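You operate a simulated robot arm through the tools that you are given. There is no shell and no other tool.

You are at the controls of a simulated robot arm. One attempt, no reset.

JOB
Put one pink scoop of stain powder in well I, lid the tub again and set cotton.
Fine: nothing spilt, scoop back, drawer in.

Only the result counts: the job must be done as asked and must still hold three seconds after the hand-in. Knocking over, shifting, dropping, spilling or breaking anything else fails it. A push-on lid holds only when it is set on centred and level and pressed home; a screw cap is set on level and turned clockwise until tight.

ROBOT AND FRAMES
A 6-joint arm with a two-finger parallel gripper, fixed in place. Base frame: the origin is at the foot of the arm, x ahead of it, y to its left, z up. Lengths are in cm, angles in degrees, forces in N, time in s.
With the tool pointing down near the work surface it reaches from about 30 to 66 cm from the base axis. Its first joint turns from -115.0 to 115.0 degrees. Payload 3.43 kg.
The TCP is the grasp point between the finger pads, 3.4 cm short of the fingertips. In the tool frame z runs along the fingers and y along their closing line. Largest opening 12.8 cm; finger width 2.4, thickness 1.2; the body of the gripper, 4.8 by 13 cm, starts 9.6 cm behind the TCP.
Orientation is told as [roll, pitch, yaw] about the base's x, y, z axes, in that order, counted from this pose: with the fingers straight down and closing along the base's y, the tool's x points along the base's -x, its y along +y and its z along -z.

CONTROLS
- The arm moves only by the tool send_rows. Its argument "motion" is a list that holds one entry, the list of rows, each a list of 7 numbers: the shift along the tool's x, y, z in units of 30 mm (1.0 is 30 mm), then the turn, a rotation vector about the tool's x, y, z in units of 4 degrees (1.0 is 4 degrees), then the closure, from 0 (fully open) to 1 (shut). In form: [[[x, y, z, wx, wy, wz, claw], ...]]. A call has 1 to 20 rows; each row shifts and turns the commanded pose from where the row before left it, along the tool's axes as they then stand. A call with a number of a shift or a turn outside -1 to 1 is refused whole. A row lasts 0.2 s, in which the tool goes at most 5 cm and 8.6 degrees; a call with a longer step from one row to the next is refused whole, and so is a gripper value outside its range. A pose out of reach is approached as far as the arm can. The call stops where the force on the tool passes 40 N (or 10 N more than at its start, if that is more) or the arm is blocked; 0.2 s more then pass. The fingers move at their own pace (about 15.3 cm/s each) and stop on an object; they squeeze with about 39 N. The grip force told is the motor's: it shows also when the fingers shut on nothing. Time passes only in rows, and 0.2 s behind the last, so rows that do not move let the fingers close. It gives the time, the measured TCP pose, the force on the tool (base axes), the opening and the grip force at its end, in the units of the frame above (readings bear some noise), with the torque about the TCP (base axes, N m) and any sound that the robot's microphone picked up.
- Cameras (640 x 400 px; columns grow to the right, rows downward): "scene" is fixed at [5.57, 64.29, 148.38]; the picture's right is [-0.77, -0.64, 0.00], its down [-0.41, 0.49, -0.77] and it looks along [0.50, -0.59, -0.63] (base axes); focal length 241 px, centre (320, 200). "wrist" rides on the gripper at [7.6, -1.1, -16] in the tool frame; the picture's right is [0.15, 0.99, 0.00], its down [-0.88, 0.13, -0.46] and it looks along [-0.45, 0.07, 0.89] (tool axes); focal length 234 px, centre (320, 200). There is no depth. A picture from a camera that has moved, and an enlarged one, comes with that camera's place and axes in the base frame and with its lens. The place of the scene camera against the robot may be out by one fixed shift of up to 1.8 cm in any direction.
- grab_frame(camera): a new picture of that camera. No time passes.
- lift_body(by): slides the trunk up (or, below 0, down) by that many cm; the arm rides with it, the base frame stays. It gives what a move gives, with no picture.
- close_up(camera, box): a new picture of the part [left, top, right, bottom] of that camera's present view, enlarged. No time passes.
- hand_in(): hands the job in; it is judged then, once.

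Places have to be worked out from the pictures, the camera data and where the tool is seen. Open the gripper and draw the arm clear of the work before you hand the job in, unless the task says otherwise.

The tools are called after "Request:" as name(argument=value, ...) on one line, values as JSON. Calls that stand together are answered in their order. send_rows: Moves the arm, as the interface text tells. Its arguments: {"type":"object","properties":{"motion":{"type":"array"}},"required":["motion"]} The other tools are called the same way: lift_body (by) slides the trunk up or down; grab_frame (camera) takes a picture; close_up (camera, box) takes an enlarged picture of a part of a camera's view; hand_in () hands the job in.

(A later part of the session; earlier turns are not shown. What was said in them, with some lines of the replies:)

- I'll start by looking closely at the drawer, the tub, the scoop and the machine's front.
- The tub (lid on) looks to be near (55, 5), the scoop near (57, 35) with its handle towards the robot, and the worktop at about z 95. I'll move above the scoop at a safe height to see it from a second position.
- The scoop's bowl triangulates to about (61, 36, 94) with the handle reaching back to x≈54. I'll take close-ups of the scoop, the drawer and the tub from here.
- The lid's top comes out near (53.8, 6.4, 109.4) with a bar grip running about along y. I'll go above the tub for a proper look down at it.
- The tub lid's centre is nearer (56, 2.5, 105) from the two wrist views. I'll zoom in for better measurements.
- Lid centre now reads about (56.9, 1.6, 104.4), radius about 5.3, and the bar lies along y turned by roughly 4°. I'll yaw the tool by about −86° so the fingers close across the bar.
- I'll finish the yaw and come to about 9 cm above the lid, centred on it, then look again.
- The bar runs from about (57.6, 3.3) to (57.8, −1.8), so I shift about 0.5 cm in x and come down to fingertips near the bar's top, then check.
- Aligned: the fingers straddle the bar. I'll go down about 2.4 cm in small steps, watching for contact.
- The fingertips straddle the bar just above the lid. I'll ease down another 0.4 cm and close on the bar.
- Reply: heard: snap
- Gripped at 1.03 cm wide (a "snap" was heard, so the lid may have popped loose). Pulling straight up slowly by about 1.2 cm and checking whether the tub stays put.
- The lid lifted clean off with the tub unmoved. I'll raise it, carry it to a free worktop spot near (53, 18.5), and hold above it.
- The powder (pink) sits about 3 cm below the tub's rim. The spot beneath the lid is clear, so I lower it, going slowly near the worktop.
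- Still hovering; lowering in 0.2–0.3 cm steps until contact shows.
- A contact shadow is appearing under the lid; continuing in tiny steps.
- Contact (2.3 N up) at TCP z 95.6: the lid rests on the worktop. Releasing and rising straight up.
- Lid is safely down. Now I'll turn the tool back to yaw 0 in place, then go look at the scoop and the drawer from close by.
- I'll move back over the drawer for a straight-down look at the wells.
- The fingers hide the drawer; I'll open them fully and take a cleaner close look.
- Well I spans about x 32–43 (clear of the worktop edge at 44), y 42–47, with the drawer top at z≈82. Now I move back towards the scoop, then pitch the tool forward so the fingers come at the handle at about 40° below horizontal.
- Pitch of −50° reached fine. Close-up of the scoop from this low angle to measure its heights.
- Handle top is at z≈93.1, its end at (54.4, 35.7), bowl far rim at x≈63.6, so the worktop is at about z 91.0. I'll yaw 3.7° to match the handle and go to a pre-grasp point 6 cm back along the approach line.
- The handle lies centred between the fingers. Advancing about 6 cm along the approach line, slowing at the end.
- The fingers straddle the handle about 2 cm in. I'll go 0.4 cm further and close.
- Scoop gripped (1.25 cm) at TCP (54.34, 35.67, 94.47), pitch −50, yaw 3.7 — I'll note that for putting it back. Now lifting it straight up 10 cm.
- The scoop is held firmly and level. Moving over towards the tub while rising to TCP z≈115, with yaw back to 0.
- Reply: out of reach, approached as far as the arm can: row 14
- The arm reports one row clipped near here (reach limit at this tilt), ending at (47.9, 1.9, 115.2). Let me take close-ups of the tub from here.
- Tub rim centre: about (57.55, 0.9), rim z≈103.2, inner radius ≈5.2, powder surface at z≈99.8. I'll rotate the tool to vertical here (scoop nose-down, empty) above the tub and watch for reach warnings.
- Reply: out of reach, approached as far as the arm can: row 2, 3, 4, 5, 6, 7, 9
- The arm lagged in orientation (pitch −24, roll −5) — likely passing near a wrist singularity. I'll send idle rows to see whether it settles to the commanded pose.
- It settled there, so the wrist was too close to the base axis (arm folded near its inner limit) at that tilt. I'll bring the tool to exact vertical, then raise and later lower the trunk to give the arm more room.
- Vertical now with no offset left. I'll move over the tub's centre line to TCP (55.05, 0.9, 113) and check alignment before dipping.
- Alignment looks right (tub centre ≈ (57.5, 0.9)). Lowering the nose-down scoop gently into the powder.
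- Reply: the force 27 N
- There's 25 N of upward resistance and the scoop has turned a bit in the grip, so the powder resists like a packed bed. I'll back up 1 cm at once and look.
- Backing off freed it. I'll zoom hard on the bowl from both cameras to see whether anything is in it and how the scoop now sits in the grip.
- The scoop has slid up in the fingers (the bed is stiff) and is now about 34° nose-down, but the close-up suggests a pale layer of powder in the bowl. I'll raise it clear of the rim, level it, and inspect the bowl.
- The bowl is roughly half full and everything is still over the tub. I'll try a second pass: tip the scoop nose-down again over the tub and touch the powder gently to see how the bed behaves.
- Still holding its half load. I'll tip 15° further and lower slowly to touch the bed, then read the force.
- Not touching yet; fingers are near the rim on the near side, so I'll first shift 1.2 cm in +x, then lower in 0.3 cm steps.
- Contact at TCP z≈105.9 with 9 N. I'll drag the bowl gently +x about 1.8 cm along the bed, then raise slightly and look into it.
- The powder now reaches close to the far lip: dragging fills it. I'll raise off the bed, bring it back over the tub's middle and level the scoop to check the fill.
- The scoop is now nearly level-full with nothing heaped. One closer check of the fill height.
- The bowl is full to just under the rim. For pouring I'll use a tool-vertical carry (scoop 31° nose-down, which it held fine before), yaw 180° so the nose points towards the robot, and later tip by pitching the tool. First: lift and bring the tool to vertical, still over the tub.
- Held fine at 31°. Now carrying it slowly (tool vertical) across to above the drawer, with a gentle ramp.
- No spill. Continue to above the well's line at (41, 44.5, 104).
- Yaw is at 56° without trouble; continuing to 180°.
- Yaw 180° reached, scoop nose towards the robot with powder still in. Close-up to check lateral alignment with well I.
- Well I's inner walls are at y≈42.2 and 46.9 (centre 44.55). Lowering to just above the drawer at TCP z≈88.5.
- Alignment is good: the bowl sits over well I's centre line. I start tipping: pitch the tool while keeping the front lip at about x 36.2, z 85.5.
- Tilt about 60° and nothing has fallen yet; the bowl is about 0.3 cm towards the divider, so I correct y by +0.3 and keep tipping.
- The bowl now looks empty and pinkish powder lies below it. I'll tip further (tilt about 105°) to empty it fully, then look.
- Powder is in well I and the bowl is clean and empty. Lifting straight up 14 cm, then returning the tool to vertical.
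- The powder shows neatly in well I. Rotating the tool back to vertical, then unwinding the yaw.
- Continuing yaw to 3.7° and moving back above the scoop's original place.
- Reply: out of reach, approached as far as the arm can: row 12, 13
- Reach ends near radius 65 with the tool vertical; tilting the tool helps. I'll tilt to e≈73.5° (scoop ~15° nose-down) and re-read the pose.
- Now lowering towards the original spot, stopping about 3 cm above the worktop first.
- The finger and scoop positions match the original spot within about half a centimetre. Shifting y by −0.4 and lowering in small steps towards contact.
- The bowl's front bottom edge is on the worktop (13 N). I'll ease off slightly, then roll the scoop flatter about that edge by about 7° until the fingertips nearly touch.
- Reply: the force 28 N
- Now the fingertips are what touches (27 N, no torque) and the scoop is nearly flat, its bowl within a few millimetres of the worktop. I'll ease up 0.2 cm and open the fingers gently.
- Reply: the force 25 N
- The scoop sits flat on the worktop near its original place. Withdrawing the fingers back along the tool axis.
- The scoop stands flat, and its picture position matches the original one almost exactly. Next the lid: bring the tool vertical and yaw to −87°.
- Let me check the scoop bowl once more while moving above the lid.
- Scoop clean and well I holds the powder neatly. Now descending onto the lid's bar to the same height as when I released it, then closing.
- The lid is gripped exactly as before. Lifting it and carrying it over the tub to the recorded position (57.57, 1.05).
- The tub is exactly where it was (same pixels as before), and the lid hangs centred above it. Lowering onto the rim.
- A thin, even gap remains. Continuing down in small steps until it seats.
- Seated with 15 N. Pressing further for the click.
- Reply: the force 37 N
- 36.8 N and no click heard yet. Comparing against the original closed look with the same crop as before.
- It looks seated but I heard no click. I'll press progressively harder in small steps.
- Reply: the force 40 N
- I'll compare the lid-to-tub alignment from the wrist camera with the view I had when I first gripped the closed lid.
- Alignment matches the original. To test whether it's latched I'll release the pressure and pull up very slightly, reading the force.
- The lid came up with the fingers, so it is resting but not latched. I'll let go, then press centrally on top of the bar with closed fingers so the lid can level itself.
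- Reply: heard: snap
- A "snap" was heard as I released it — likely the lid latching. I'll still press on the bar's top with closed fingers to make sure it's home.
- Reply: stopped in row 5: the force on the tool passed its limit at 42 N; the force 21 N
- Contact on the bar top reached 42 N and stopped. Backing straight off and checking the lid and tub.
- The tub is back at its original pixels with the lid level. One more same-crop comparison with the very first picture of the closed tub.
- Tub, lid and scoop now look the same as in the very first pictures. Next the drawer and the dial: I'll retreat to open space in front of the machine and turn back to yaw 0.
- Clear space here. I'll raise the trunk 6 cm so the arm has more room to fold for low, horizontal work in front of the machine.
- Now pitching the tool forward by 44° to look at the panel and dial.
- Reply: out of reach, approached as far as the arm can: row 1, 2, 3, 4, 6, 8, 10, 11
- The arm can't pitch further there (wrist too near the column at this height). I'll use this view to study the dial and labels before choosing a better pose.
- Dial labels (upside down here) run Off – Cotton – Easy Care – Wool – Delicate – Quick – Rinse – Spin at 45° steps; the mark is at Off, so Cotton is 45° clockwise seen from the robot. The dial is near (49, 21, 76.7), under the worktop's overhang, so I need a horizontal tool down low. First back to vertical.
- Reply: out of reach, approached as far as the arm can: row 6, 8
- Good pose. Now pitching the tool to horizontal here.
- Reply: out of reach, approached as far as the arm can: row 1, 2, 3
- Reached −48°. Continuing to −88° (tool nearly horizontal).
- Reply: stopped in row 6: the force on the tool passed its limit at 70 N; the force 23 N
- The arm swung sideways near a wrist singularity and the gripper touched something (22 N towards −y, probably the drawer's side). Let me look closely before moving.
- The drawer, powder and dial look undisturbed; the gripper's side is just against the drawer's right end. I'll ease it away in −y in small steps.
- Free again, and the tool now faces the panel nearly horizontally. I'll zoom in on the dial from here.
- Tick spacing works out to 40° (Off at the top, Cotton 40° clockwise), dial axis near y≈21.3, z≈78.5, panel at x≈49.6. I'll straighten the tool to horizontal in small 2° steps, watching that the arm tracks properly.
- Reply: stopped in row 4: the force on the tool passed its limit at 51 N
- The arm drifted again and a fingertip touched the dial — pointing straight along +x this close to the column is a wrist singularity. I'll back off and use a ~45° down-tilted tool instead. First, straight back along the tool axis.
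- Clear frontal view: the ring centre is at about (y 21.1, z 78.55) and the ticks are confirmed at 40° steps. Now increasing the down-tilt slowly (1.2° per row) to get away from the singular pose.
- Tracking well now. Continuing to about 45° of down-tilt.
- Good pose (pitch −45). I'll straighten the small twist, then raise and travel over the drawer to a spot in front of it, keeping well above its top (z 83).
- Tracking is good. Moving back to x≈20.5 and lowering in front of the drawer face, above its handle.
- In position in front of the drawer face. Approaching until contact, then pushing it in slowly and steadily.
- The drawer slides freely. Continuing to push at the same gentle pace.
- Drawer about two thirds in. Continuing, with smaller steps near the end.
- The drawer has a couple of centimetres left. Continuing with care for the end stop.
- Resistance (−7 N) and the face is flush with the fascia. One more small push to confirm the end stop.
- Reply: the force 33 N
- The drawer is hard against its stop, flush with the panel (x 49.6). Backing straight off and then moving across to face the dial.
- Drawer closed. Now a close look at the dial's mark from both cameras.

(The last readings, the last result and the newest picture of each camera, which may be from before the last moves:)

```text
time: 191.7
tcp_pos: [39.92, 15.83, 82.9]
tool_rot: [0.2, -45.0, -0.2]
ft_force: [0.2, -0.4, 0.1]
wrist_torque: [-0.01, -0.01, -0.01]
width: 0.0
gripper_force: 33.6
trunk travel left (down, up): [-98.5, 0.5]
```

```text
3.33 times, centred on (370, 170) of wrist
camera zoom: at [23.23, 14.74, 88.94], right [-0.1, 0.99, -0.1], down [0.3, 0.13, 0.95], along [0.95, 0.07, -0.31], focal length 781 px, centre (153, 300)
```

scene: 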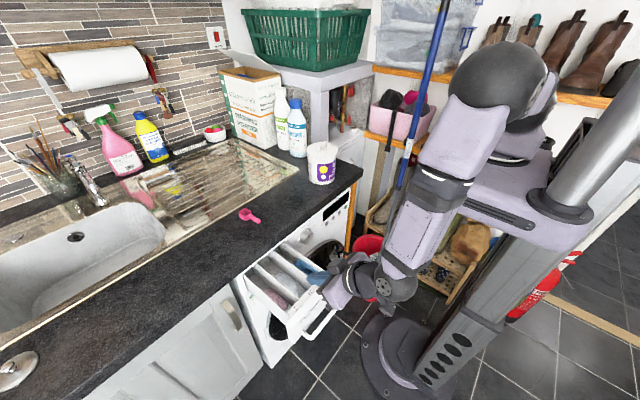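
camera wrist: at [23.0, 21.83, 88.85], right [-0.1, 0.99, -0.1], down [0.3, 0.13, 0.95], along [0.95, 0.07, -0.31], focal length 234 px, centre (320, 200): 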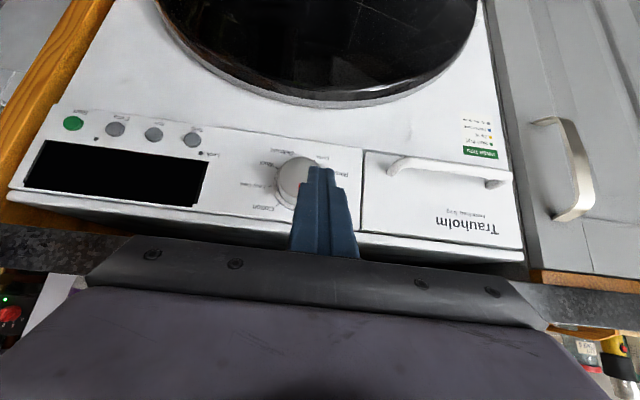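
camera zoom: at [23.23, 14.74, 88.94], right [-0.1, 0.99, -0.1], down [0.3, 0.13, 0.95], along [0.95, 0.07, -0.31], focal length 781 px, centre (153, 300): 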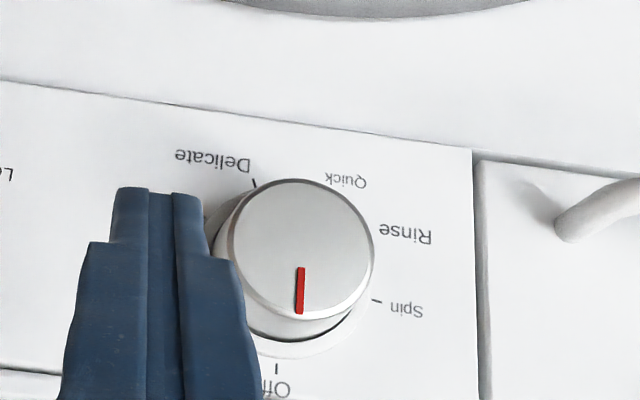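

The mark is at Off and the dial axis is at about (y 21.2, z 78.6), cap at x≈47. I'll line up in front of it at 45° down-tilt with the fingers open 6.4 cm.

Request:
send_rows(motion=[[[0.2, 0.6, 0.14, 0, 0, 0, 0.8], [0.2, 0.6, 0.14, 0, 0, 0, 0.6], [0.2, 0.6, 0.14, 0, 0, 0, 0.48], [0, 0, 0, 0, 0, 0, 0.48]]])

Request:
close_up(camera="wrist", box=[220, 110, 420, 260])

Request:
close_up(camera="scene", box=[285, 210, 365, 270])

```text
time: 192.7
tcp_pos: [39.26, 21.39, 80.64]
tool_rot: [0.2, -45.0, -0.1]
ft_force: [-0.3, -0.5, -0.2]
wrist_torque: [-0.01, -0.02, -0.01]
width: 6.66
gripper_force: 0.0
trunk travel left (down, up): [-98.5, 0.5]
```

```text
2.67 times, centred on (320, 185) of wrist
camera zoom: at [22.65, 20.24, 86.65], right [-0.1, 0.99, -0.1], down [0.3, 0.13, 0.95], along [0.95, 0.07, -0.31], focal length 624 px, centre (320, 240)
```

zoom: 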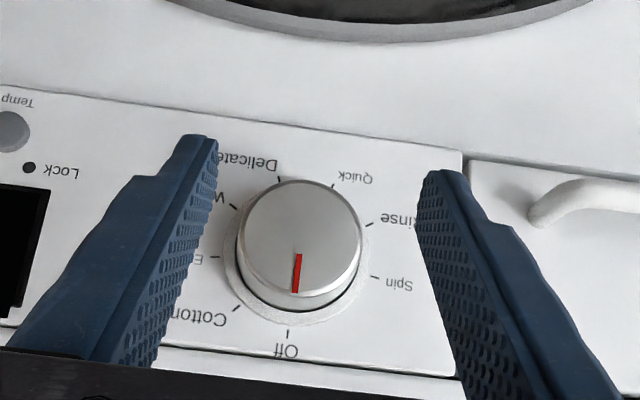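

```text
6.67 times, centred on (325, 240) of scene
camera zoom: at [5.57, 64.29, 148.38], right [-0.77, -0.64, 0.0], down [-0.41, 0.49, -0.77], along [0.5, -0.59, -0.63], focal length 1610 px, centre (287, -67)
```

zoom: 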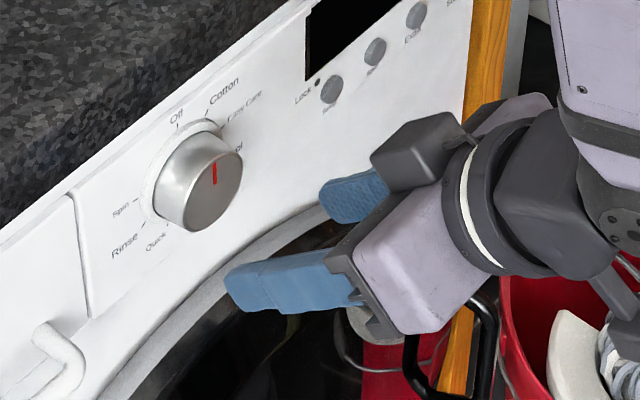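

The dial sits centred between the open fingers. Moving in along +x by 6.6 cm, slowing at the end.

Request:
send_rows(motion=[[[-0.35, 0, 0.35, 0, 0, 0, 0.48], [-0.35, 0, 0.35, 0, 0, 0, 0.48], [-0.3, 0, 0.3, 0, 0, 0, 0.48], [-0.25, 0, 0.25, 0, 0, 0, 0.48], [-0.15, 0, 0.15, 0, 0, 0, 0.48], [-0.1, 0, 0.1, 0, 0, 0, 0.48]]])

Request:
close_up(camera="wrist", box=[220, 110, 420, 260])

Request:
close_up(camera="scene", box=[285, 210, 365, 270])

```text
time: 194.1
tcp_pos: [45.74, 21.32, 80.76]
tool_rot: [0.0, -45.1, -0.1]
ft_force: [0.3, -0.1, 0.3]
wrist_torque: [-0.01, 0.0, -0.02]
width: 6.65
gripper_force: 0.0
trunk travel left (down, up): [-98.5, 0.5]
```

```text
2.67 times, centred on (320, 185) of wrist
camera zoom: at [29.12, 20.18, 86.8], right [-0.1, 0.99, -0.1], down [0.3, 0.13, 0.95], along [0.95, 0.07, -0.31], focal length 624 px, centre (320, 240)
```

zoom: 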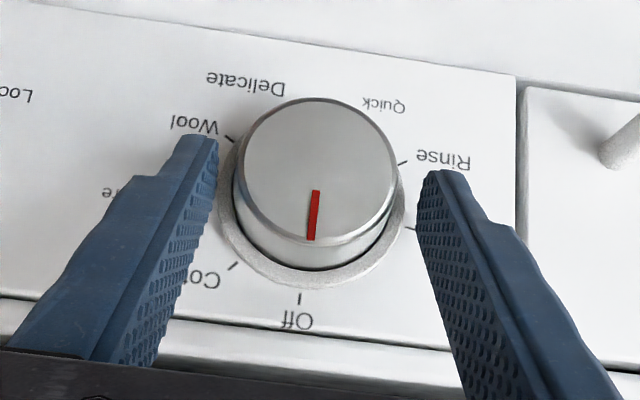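

```text
6.67 times, centred on (325, 240) of scene
camera zoom: at [5.57, 64.29, 148.38], right [-0.77, -0.64, 0.0], down [-0.41, 0.49, -0.77], along [0.5, -0.59, -0.63], focal length 1610 px, centre (287, -67)
```

zoom: 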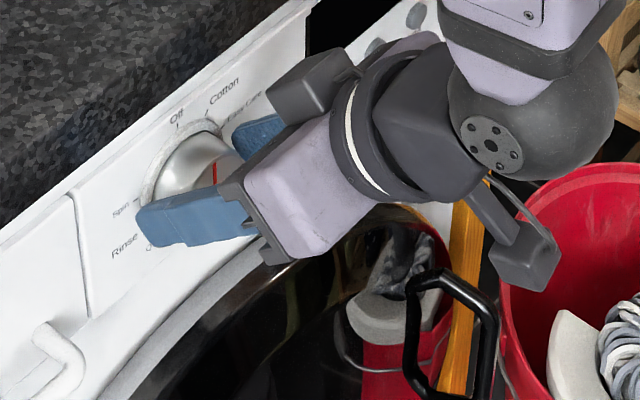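

Fingers straddle the dial with no contact. Closing on it.

Request:
send_rows(motion=[[[0, 0, 0, 0, 0, 0, 0.6], [0, 0, 0, 0, 0, 0, 1], [0, 0, 0, 0, 0, 0, 1], [0, 0, 0, 0, 0, 0, 1]]])

Request:
close_up(camera="wrist", box=[220, 110, 420, 260])

```text
time: 195.1
tcp_pos: [45.77, 21.14, 80.91]
tool_rot: [0.1, -44.9, -0.2]
ft_force: [1.7, -7.9, -0.1]
wrist_torque: [-0.19, -0.33, -0.33]
width: 5.2
gripper_force: 44.7
trunk travel left (down, up): [-98.5, 0.5]
```

```text
2.67 times, centred on (320, 185) of wrist
camera zoom: at [29.1, 20.07, 86.79], right [-0.1, 0.99, -0.1], down [0.3, 0.13, 0.95], along [0.95, 0.06, -0.31], focal length 624 px, centre (320, 240)
```

zoom: 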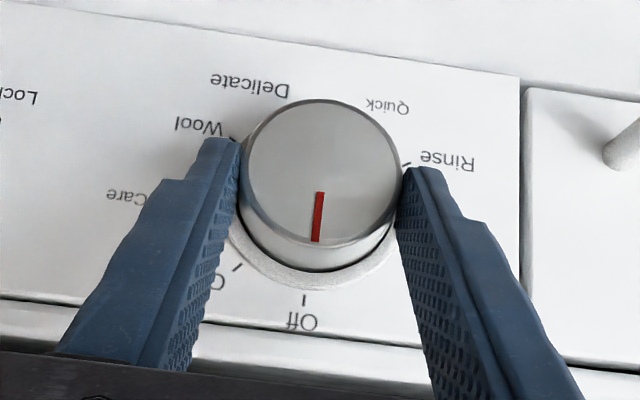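

Gripped at 5.2 cm. Now turning clockwise (about +x) around the dial's axis, first 20°.

Request:
send_rows(motion=[[[0, -0.0512, 0, -0.707, 0, 0.707, 1], [0, -0.0512, 0, -0.707, 0, 0.707, 1], [0, -0.0512, 0, -0.707, 0, 0.707, 1], [0, -0.0512, 0, -0.707, 0, 0.707, 1], [0, -0.0512, 0, -0.707, 0, 0.707, 1]]])

Request:
close_up(camera="wrist", box=[220, 110, 420, 260])

Request:
close_up(camera="scene", box=[285, 210, 365, 270])

```text
time: 196.3
tcp_pos: [45.8, 20.5, 80.71]
tool_rot: [27.5, -41.6, -19.3]
ft_force: [2.7, -11.1, -2.5]
wrist_torque: [-0.26, -0.59, -0.17]
width: 5.23
gripper_force: 44.7
trunk travel left (down, up): [-98.5, 0.5]
```

```text
2.67 times, centred on (320, 185) of wrist
camera zoom: at [29.08, 17.37, 85.91], right [-0.1, 0.96, 0.24], down [0.3, -0.2, 0.93], along [0.95, 0.17, -0.27], focal length 624 px, centre (320, 240)
```

zoom: 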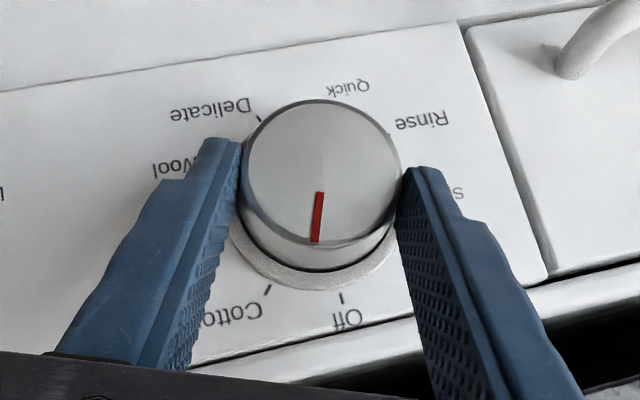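

```text
6.67 times, centred on (325, 240) of scene
camera zoom: at [5.57, 64.29, 148.38], right [-0.77, -0.64, 0.0], down [-0.41, 0.49, -0.77], along [0.5, -0.59, -0.63], focal length 1610 px, centre (287, -67)
```

zoom: 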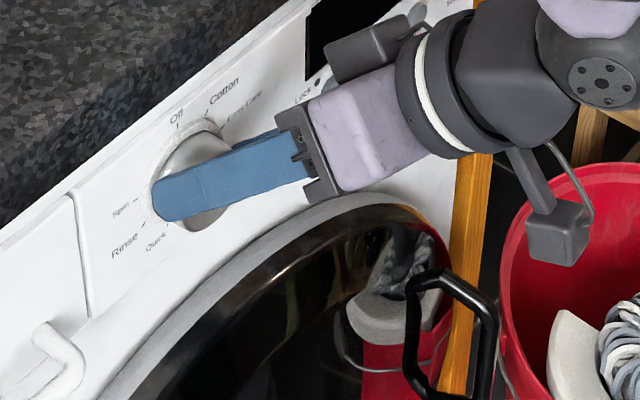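

The dial turns with the grip; the mark is now midway between Off and Cotton. Turning another 20°.

Request:
send_rows(motion=[[[0, -0.0512, 0, -0.707, 0, 0.707, 1], [0, -0.0512, 0, -0.707, 0, 0.707, 1], [0, -0.0512, 0, -0.707, 0, 0.707, 1], [0, -0.0512, 0, -0.707, 0, 0.707, 1], [0, -0.0512, 0, -0.707, 0, 0.707, 1]]])

Request:
close_up(camera="wrist", box=[220, 110, 420, 260])

Request:
close_up(camera="scene", box=[285, 210, 365, 270])

```text
time: 197.5
tcp_pos: [45.72, 19.81, 80.31]
tool_rot: [49.9, -32.7, -33.0]
ft_force: [3.2, -12.1, -2.5]
wrist_torque: [-0.25, 0.51, -0.04]
width: 5.21
gripper_force: 44.9
trunk travel left (down, up): [-98.5, 0.5]
```

```text
2.67 times, centred on (320, 185) of wrist
camera zoom: at [29.06, 15.11, 84.16], right [-0.1, 0.82, 0.56], down [0.3, -0.51, 0.81], along [0.95, 0.25, -0.19], focal length 624 px, centre (320, 240)
```

zoom: 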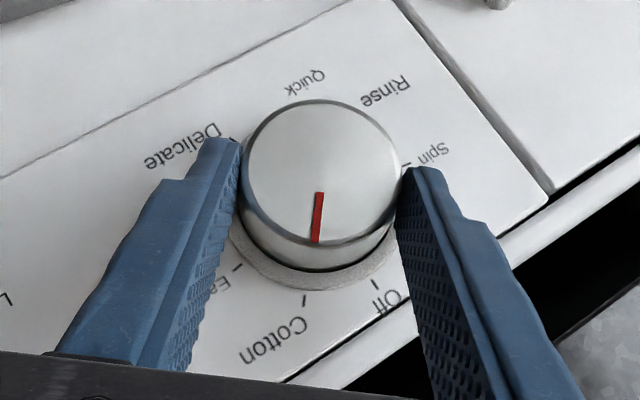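

```text
6.67 times, centred on (325, 240) of scene
camera zoom: at [5.57, 64.29, 148.38], right [-0.77, -0.64, 0.0], down [-0.41, 0.49, -0.77], along [0.5, -0.59, -0.63], focal length 1610 px, centre (287, -67)
```

zoom: 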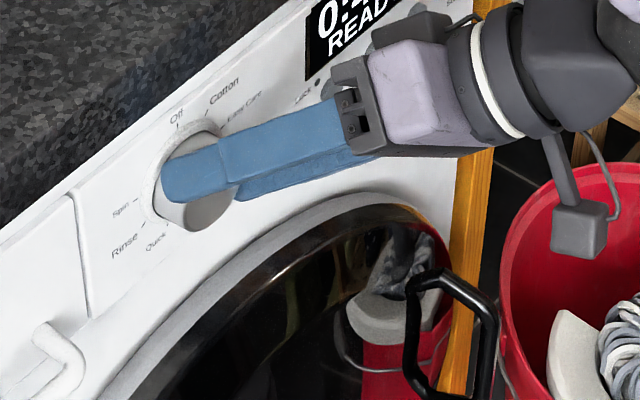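

The mark lines up with Cotton exactly as it did with Off, and the display has lit up. Releasing the dial and backing straight off in −x.

Request:
send_rows(motion=[[[0, 0, 0, 0, 0, 0, 0.55], [0, 0, 0, 0, 0, 0, 0.48], [0, 0, 0, 0, 0, 0, 0.48], [0.15, 0, -0.15, 0, 0, 0, 0.48], [0.3, 0, -0.3, 0, 0, 0, 0.48], [0.35, 0, -0.35, 0, 0, 0, 0.48], [0.35, 0, -0.35, 0, 0, 0, 0.48]]])

Request:
close_up(camera="wrist", box=[220, 110, 420, 260])

Request:
close_up(camera="scene", box=[295, 180, 365, 260])

Request:
grab_frame(camera="wrist")

```text
time: 199.1
tcp_pos: [40.78, 20.01, 80.17]
tool_rot: [50.1, -32.8, -32.9]
ft_force: [0.2, -0.4, 0.2]
wrist_torque: [-0.02, 0.05, 0.0]
width: 6.65
gripper_force: 0.1
trunk travel left (down, up): [-98.5, 0.5]
```

```text
2.67 times, centred on (320, 185) of wrist
camera zoom: at [24.07, 15.3, 84.09], right [-0.1, 0.82, 0.56], down [0.3, -0.51, 0.81], along [0.95, 0.25, -0.19], focal length 624 px, centre (320, 240)
```

zoom: 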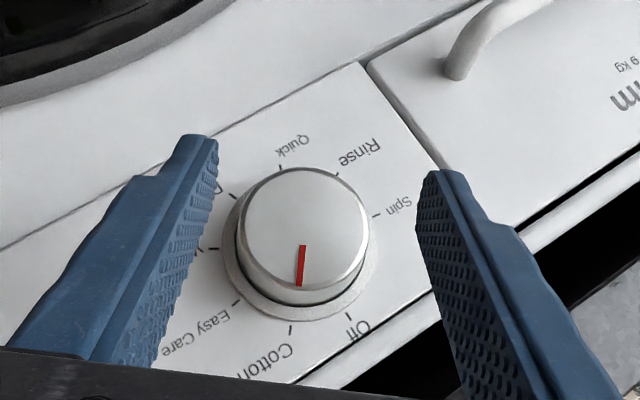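

```text
5.00 times, centred on (330, 220) of scene
camera zoom: at [5.57, 64.29, 148.38], right [-0.77, -0.64, 0.0], down [-0.41, 0.49, -0.77], along [0.5, -0.59, -0.63], focal length 1207 px, centre (270, 100)
```

zoom: 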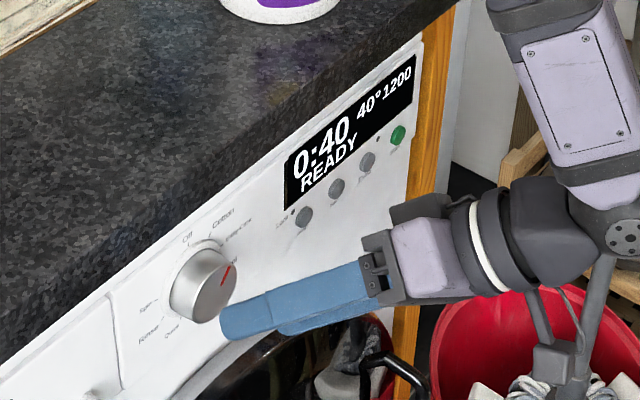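

```text
taken
camera wrist: at [24.07, 15.3, 84.09], right [-0.1, 0.82, 0.56], down [0.3, -0.51, 0.81], along [0.95, 0.25, -0.19], focal length 234 px, centre (320, 200)
```

wrist: 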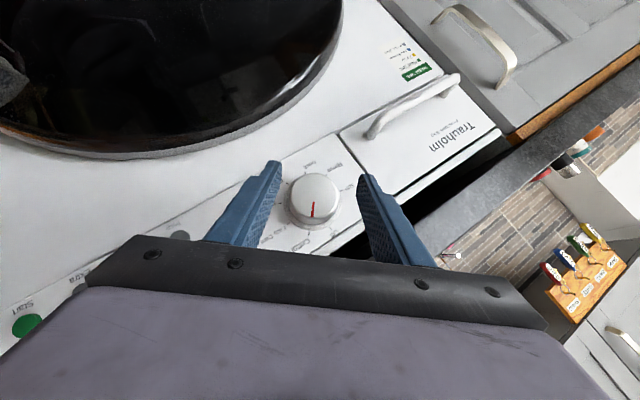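

The dial's mark points at Cotton and the display reads READY. I'll undo the roll, bring the tool vertical, and lift clear.

Request:
send_rows(motion=[[[0, 0, 0, 0.707, 0, -0.707, 0.48], [0, 0, 0, 0.707, 0, -0.707, 0.48], [0, 0, 0, 0.707, 0, -0.707, 0.48], [0, 0, 0, 0.707, 0, -0.707, 0.48], [0, 0, 0, 0.707, 0, -0.707, 0.48], [0, 0, 0, 0.707, 0, -0.707, 0.48], [0, 0, 0, 0.707, 0, -0.707, 0.48], [0, 0, 0, 0.707, 0, -0.707, 0.48], [0, 0, 0, 0.707, 0, -0.707, 0.48], [0, 0, 0, 0.707, 0, -0.707, 0.48], [0.2, 0, -0.2, 0, 0, 0, 0.48]]])

Request:
grab_frame(camera="scene")

```text
time: 201.5
tcp_pos: [39.83, 20.01, 80.25]
tool_rot: [-0.1, -45.1, 0.0]
ft_force: [-0.3, 0.2, -0.7]
wrist_torque: [-0.02, 0.01, -0.02]
width: 6.67
gripper_force: 0.0
trunk travel left (down, up): [-98.5, 0.5]
```

```text
taken
```

scene: 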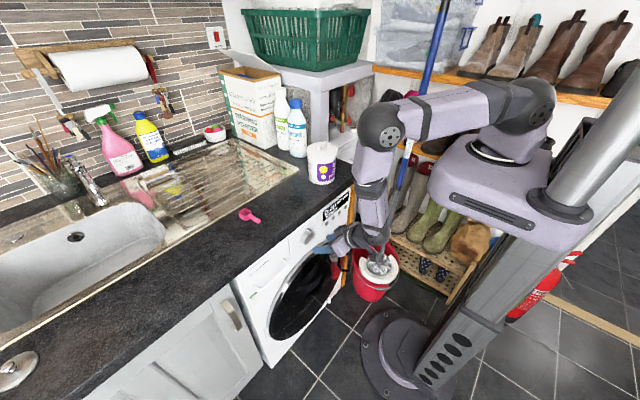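

Request:
send_rows(motion=[[[0, 0, 0, 0, 0.7, 0, 0.48], [0, 0, 0, 0, 0.7, 0, 0.48], [0, 0, 0, 0, 0.7, 0, 0.48], [0, 0, 0, 0, 0.7, 0, 0.48], [0, 0, 0, 0, 0.7, 0, 0.48], [0, 0, 0, 0, 0.7, 0, 0.48], [0, 0, 0, 0, 0.7, 0, 0.48], [0, 0, 0, 0, 0.7, 0, 0.48], [0, 0, 0, 0, 0.7, 0, 0.48], [0, 0, 0, 0, 0.7, 0, 0.48], [0, 0, 0, 0, 0.7, 0, 0.48], [0, 0, 0, 0, 0.7, 0, 0.48], [0, 0, 0, 0, 0.7, 0, 0.48], [0, 0, 0, 0, 0.7, 0, 0.48], [0, 0, 0, 0, 0.7, 0, 0.48], [0, 0, 0, 0, 0.7, 0, 0.48]]])

Request:
grab_frame(camera="scene")

```text
time: 204.9
tcp_pos: [40.14, 18.97, 80.18]
tool_rot: [-2.1, -7.6, -0.1]
ft_force: [-0.3, 0.7, 0.2]
wrist_torque: [-0.01, 0.01, 0.0]
width: 6.65
gripper_force: 0.1
out of reach, approached as far as the arm can: row 14, 16
trunk travel left (down, up): [-98.5, 0.5]
```

```text
taken
```

scene: 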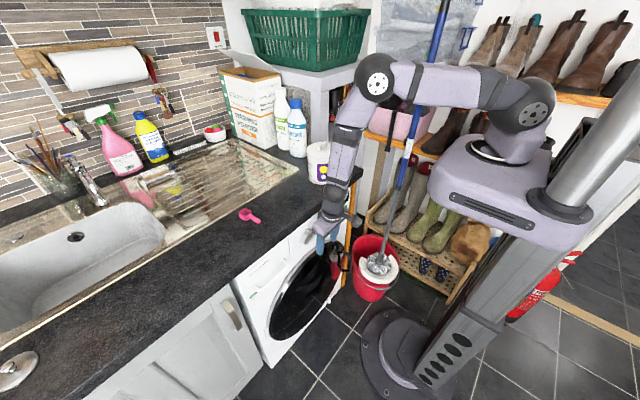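

Nearly vertical now. Raising straight up, clear of the worktop.

Request:
send_rows(motion=[[[-0.1, 0, -0.7, 0, 0, 0, 0.48], [-0.12, 0, -0.9, 0, 0, 0, 0.48], [-0.12, 0, -0.9, 0, 0, 0, 0.48], [-0.12, 0, -0.9, 0, 0, 0, 0.48], [-0.12, 0, -0.9, 0, 0, 0, 0.48], [-0.12, 0, -0.9, 0, 0, 0, 0.48], [-0.12, 0, -0.9, 0, 0, 0, 0.48], [-0.12, 0, -0.9, 0, 0, 0, 0.48], [-0.12, 0, -0.9, 0, 0, 0, 0.48], [-0.12, 0, -0.9, 0, 0, 0, 0.48], [-0.12, 0, -0.9, 0, 0, 0, 0.48], [-0.12, 0, -0.9, 0, 0, 0, 0.48]]])

Request:
grab_frame(camera="scene")

Request:
grab_frame(camera="wrist")

```text
time: 207.5
tcp_pos: [38.14, 19.77, 109.44]
tool_rot: [-3.3, -9.5, 0.1]
ft_force: [-0.6, -0.5, -0.2]
wrist_torque: [-0.01, -0.04, 0.01]
width: 6.66
gripper_force: 0.0
out of reach, approached as far as the arm can: row 10, 11, 12
trunk travel left (down, up): [-98.5, 0.5]
```

```text
taken
```

scene: 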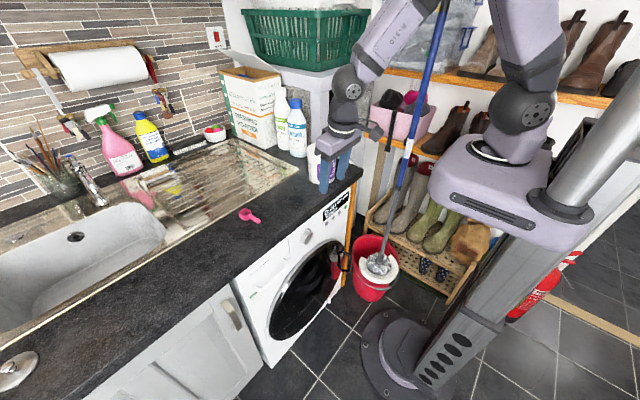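

```text
taken
camera wrist: at [28.05, 19.49, 124.07], right [-0.13, 0.99, -0.08], down [0.79, 0.16, 0.59], along [0.59, 0.01, -0.81], focal length 234 px, centre (320, 200)
```

wrist: 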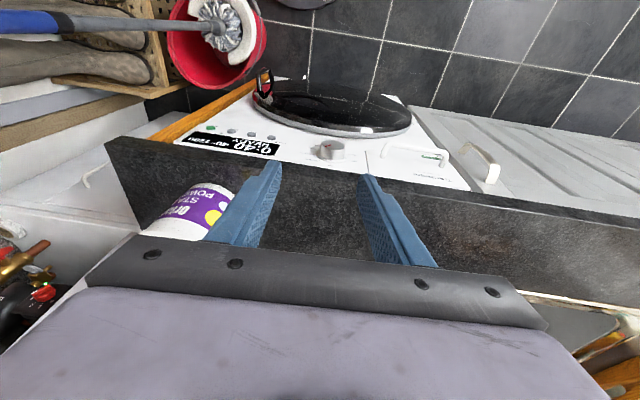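

The arm is clear. Final close-ups of tub, scoop, drawer and dial.

Request:
close_up(camera="scene", box=[220, 180, 380, 300])

Request:
close_up(camera="wrist", box=[100, 110, 260, 260])

Request:
close_up(camera="wrist", box=[160, 70, 500, 200])

```text
3.33 times, centred on (300, 240) of scene
camera zoom: at [5.57, 64.29, 148.38], right [-0.77, -0.64, 0.0], down [-0.41, 0.49, -0.77], along [0.5, -0.59, -0.63], focal length 805 px, centre (387, 67)
```

zoom: 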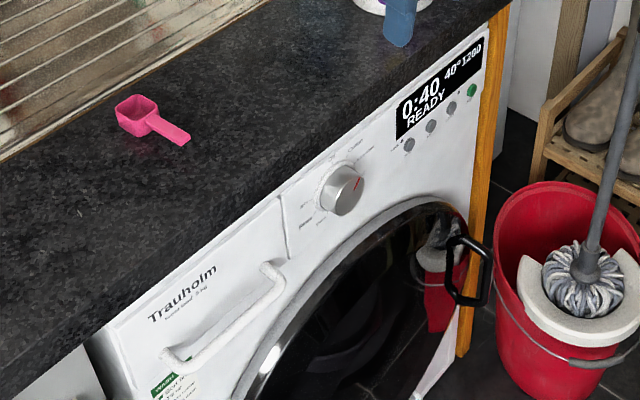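

```text
2.67 times, centred on (180, 185) of wrist
camera zoom: at [28.05, 19.49, 124.07], right [-0.13, 0.99, -0.08], down [0.79, 0.16, 0.59], along [0.59, 0.01, -0.81], focal length 624 px, centre (693, 240)
```

zoom: 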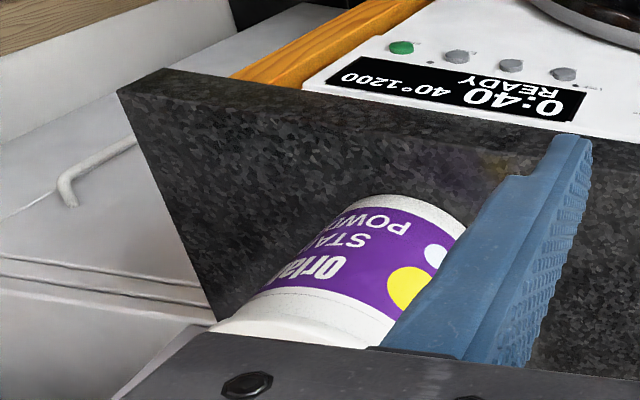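

```text
1.88 times, centred on (330, 135) of wrist
camera zoom: at [28.05, 19.49, 124.07], right [-0.13, 0.99, -0.08], down [0.79, 0.16, 0.59], along [0.59, 0.01, -0.81], focal length 441 px, centre (301, 322)
```

zoom: 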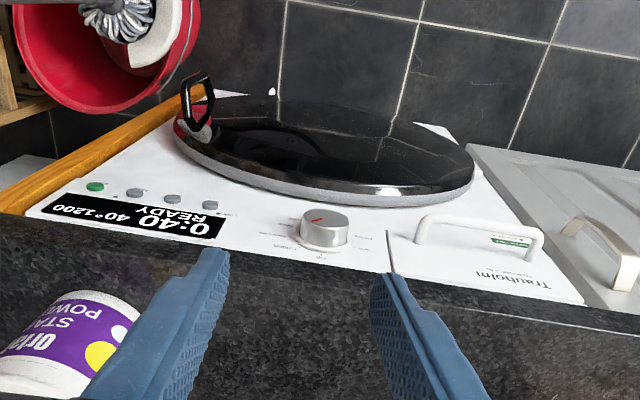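

All looks right. I'll shift the arm a little further aside so the lid is fully visible for one last check.

Request:
send_rows(motion=[[[0, 0.6, 0, 0, 0, 0, 0.48], [0, 0.8, 0, 0, 0, 0, 0.48], [0, 0.8, 0, 0, 0, 0, 0.48], [0, 0.8, -0.3, 0, 0, 0, 0.48], [0, 0.8, -0.5, 0, 0, 0, 0.48], [0, 0, -0.8, 0, 0, 0, 0.48], [0, 0, -0.8, 0, 0, 0, 0.48]]])

Request:
close_up(camera="scene", box=[290, 110, 360, 190])

Request:
grab_frame(camera="scene")

Request:
close_up(camera="scene", box=[298, 220, 328, 250])

```text
time: 209.1
tcp_pos: [33.81, 28.76, 109.69]
tool_rot: [-2.9, -9.9, 0.1]
ft_force: [-0.9, 0.4, 0.7]
wrist_torque: [0.01, -0.01, -0.01]
width: 6.68
gripper_force: 0.0
out of reach, approached as far as the arm can: row 1, 2, 3, 4, 5, 6, 7
trunk travel left (down, up): [-98.5, 0.5]
```

```text
5.00 times, centred on (325, 150) of scene
camera zoom: at [5.57, 64.29, 148.38], right [-0.77, -0.64, 0.0], down [-0.41, 0.49, -0.77], along [0.5, -0.59, -0.63], focal length 1207 px, centre (295, 450)
```

zoom: 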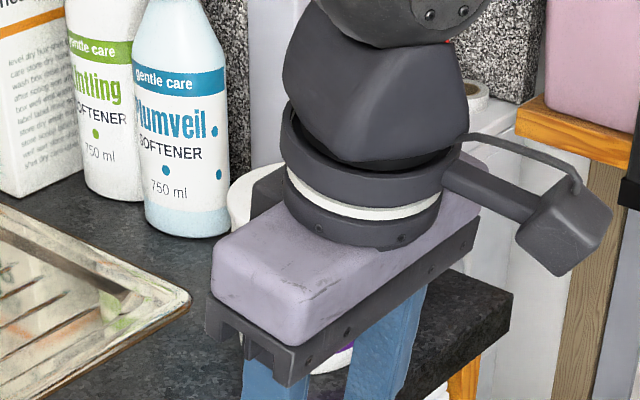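

```text
taken
```

scene: 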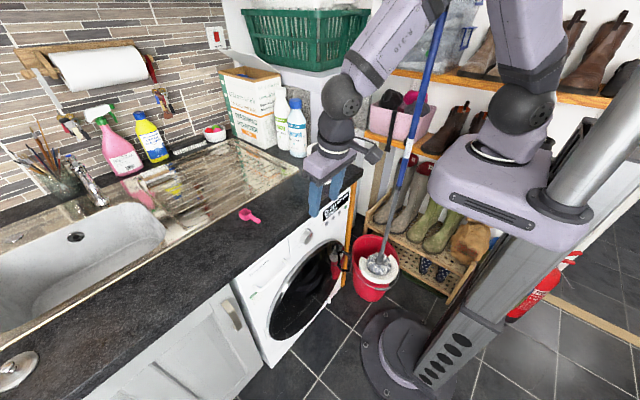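

```text
13.33 times, centred on (313, 235) of scene
camera zoom: at [5.57, 64.29, 148.38], right [-0.77, -0.64, 0.0], down [-0.41, 0.49, -0.77], along [0.5, -0.59, -0.63], focal length 3219 px, centre (413, -267)
```

zoom: 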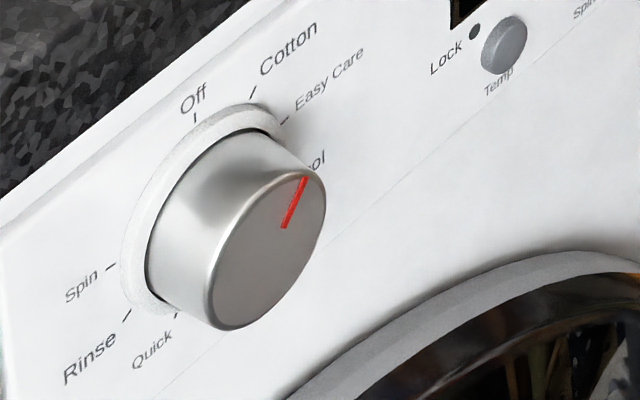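

I'll move outwards a bit (more room for the arm) so both cameras can see the tub.

Request:
send_rows(motion=[[[-0.6, 0.5, -0.3, 0, 0, 0, 0.3], [-0.6, 0.5, -0.5, 0, 0, 0, 0.3], [-0.6, 0.5, -0.5, 0, 0, 0, 0.3], [-0.6, 0.5, -0.5, 0, 0, 0, 0.3], [-0.5, 0.5, -0.5, 0, 0, 0, 0.3]]])

Request:
grab_frame(camera="wrist")

Request:
close_up(camera="scene", box=[290, 110, 360, 190])

```text
time: 210.3
tcp_pos: [38.63, 34.41, 113.29]
tool_rot: [-4.0, -12.3, 0.4]
ft_force: [-0.3, 0.6, -0.5]
wrist_torque: [0.0, -0.04, 0.01]
width: 8.94
gripper_force: 0.0
out of reach, approached as far as the arm can: row 1, 2, 3, 4, 5
trunk travel left (down, up): [-98.5, 0.5]
```

```text
taken
camera wrist: at [27.77, 34.42, 127.36], right [-0.13, 0.99, -0.1], down [0.77, 0.16, 0.62], along [0.63, 0.01, -0.78], focal length 234 px, centre (320, 200)
```

wrist: 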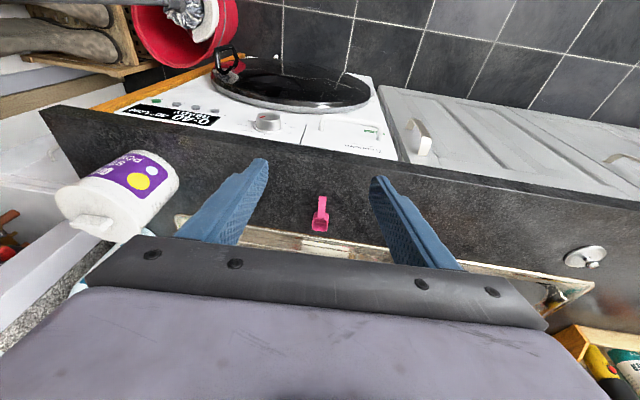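

```text
5.00 times, centred on (325, 150) of scene
camera zoom: at [5.57, 64.29, 148.38], right [-0.77, -0.64, 0.0], down [-0.41, 0.49, -0.77], along [0.5, -0.59, -0.63], focal length 1207 px, centre (295, 450)
```

zoom: 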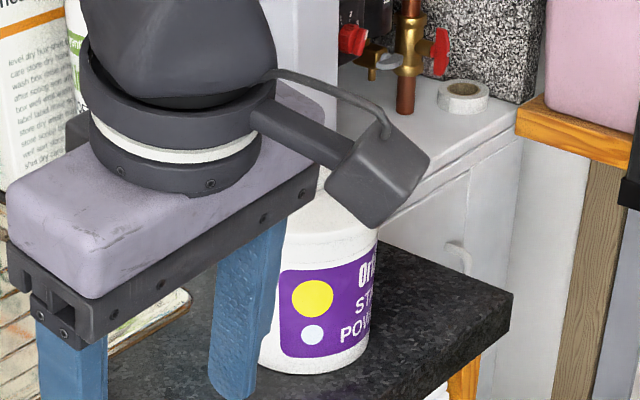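

Request:
close_up(camera="wrist", box=[40, 130, 200, 250])

Request:
close_up(camera="wrist", box=[220, 60, 420, 240])

```text
3.33 times, centred on (120, 190) of wrist
camera zoom: at [27.77, 34.42, 127.36], right [-0.13, 0.99, -0.1], down [0.77, 0.16, 0.62], along [0.63, 0.01, -0.78], focal length 781 px, centre (987, 233)
```

zoom: 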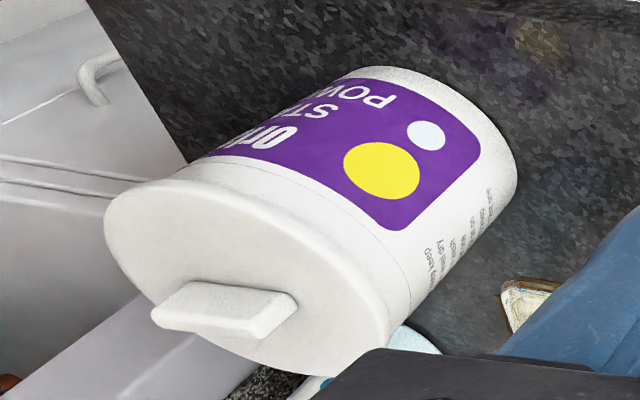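

```text
2.22 times, centred on (320, 150) of wrist
camera zoom: at [27.77, 34.42, 127.36], right [-0.13, 0.99, -0.1], down [0.77, 0.16, 0.62], along [0.63, 0.01, -0.78], focal length 520 px, centre (320, 311)
```

zoom: 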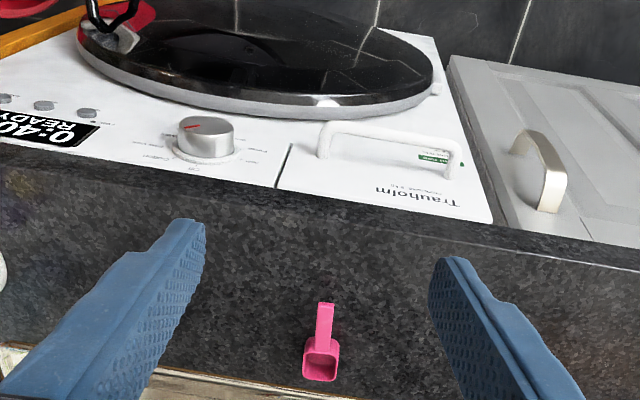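

The lid sits level and flush, the scoop is back in its place, the drawer is shut, the dial is on Cotton, and the open gripper is well clear. Handing in.

Request:
hand_in()

```text
The job is handed in.
```

I finished the job and handed it in. The only part I couldn't confirm directly is whether the tub lid is latched.

- **Powder:** One near-level pink scoop went into well I. I saw nothing spilt, and the scoop came out empty.
- **Lid:** It is back on the tub, centred and level. I heard a snap as I let go of it, and a further press of about 42 N produced no second one. The picture matches the closed tub from the start, so I believe it is latched.
- **Scoop:** It stands flat on the worktop, at nearly the same spot as before.
- **Drawer:** It is fully in, flush with the panel. I pushed it against its stop at about 33 N.
- **Dial:** It is turned 40° from Off, so the mark points at Cotton. The display reads "0:40 READY". I did not press Start.

**Unplanned contacts:**
- The gripper bumped the drawer's right side once; it stopped the move at 70 N.
- A fingertip touched the dial once; it stopped the move at 51 N.
- While I was filling the scoop, it slipped in the fingers.

I checked the pictures after both bumps and saw nothing moved or damaged. The scoop stayed held after the slip, and nothing spilled.
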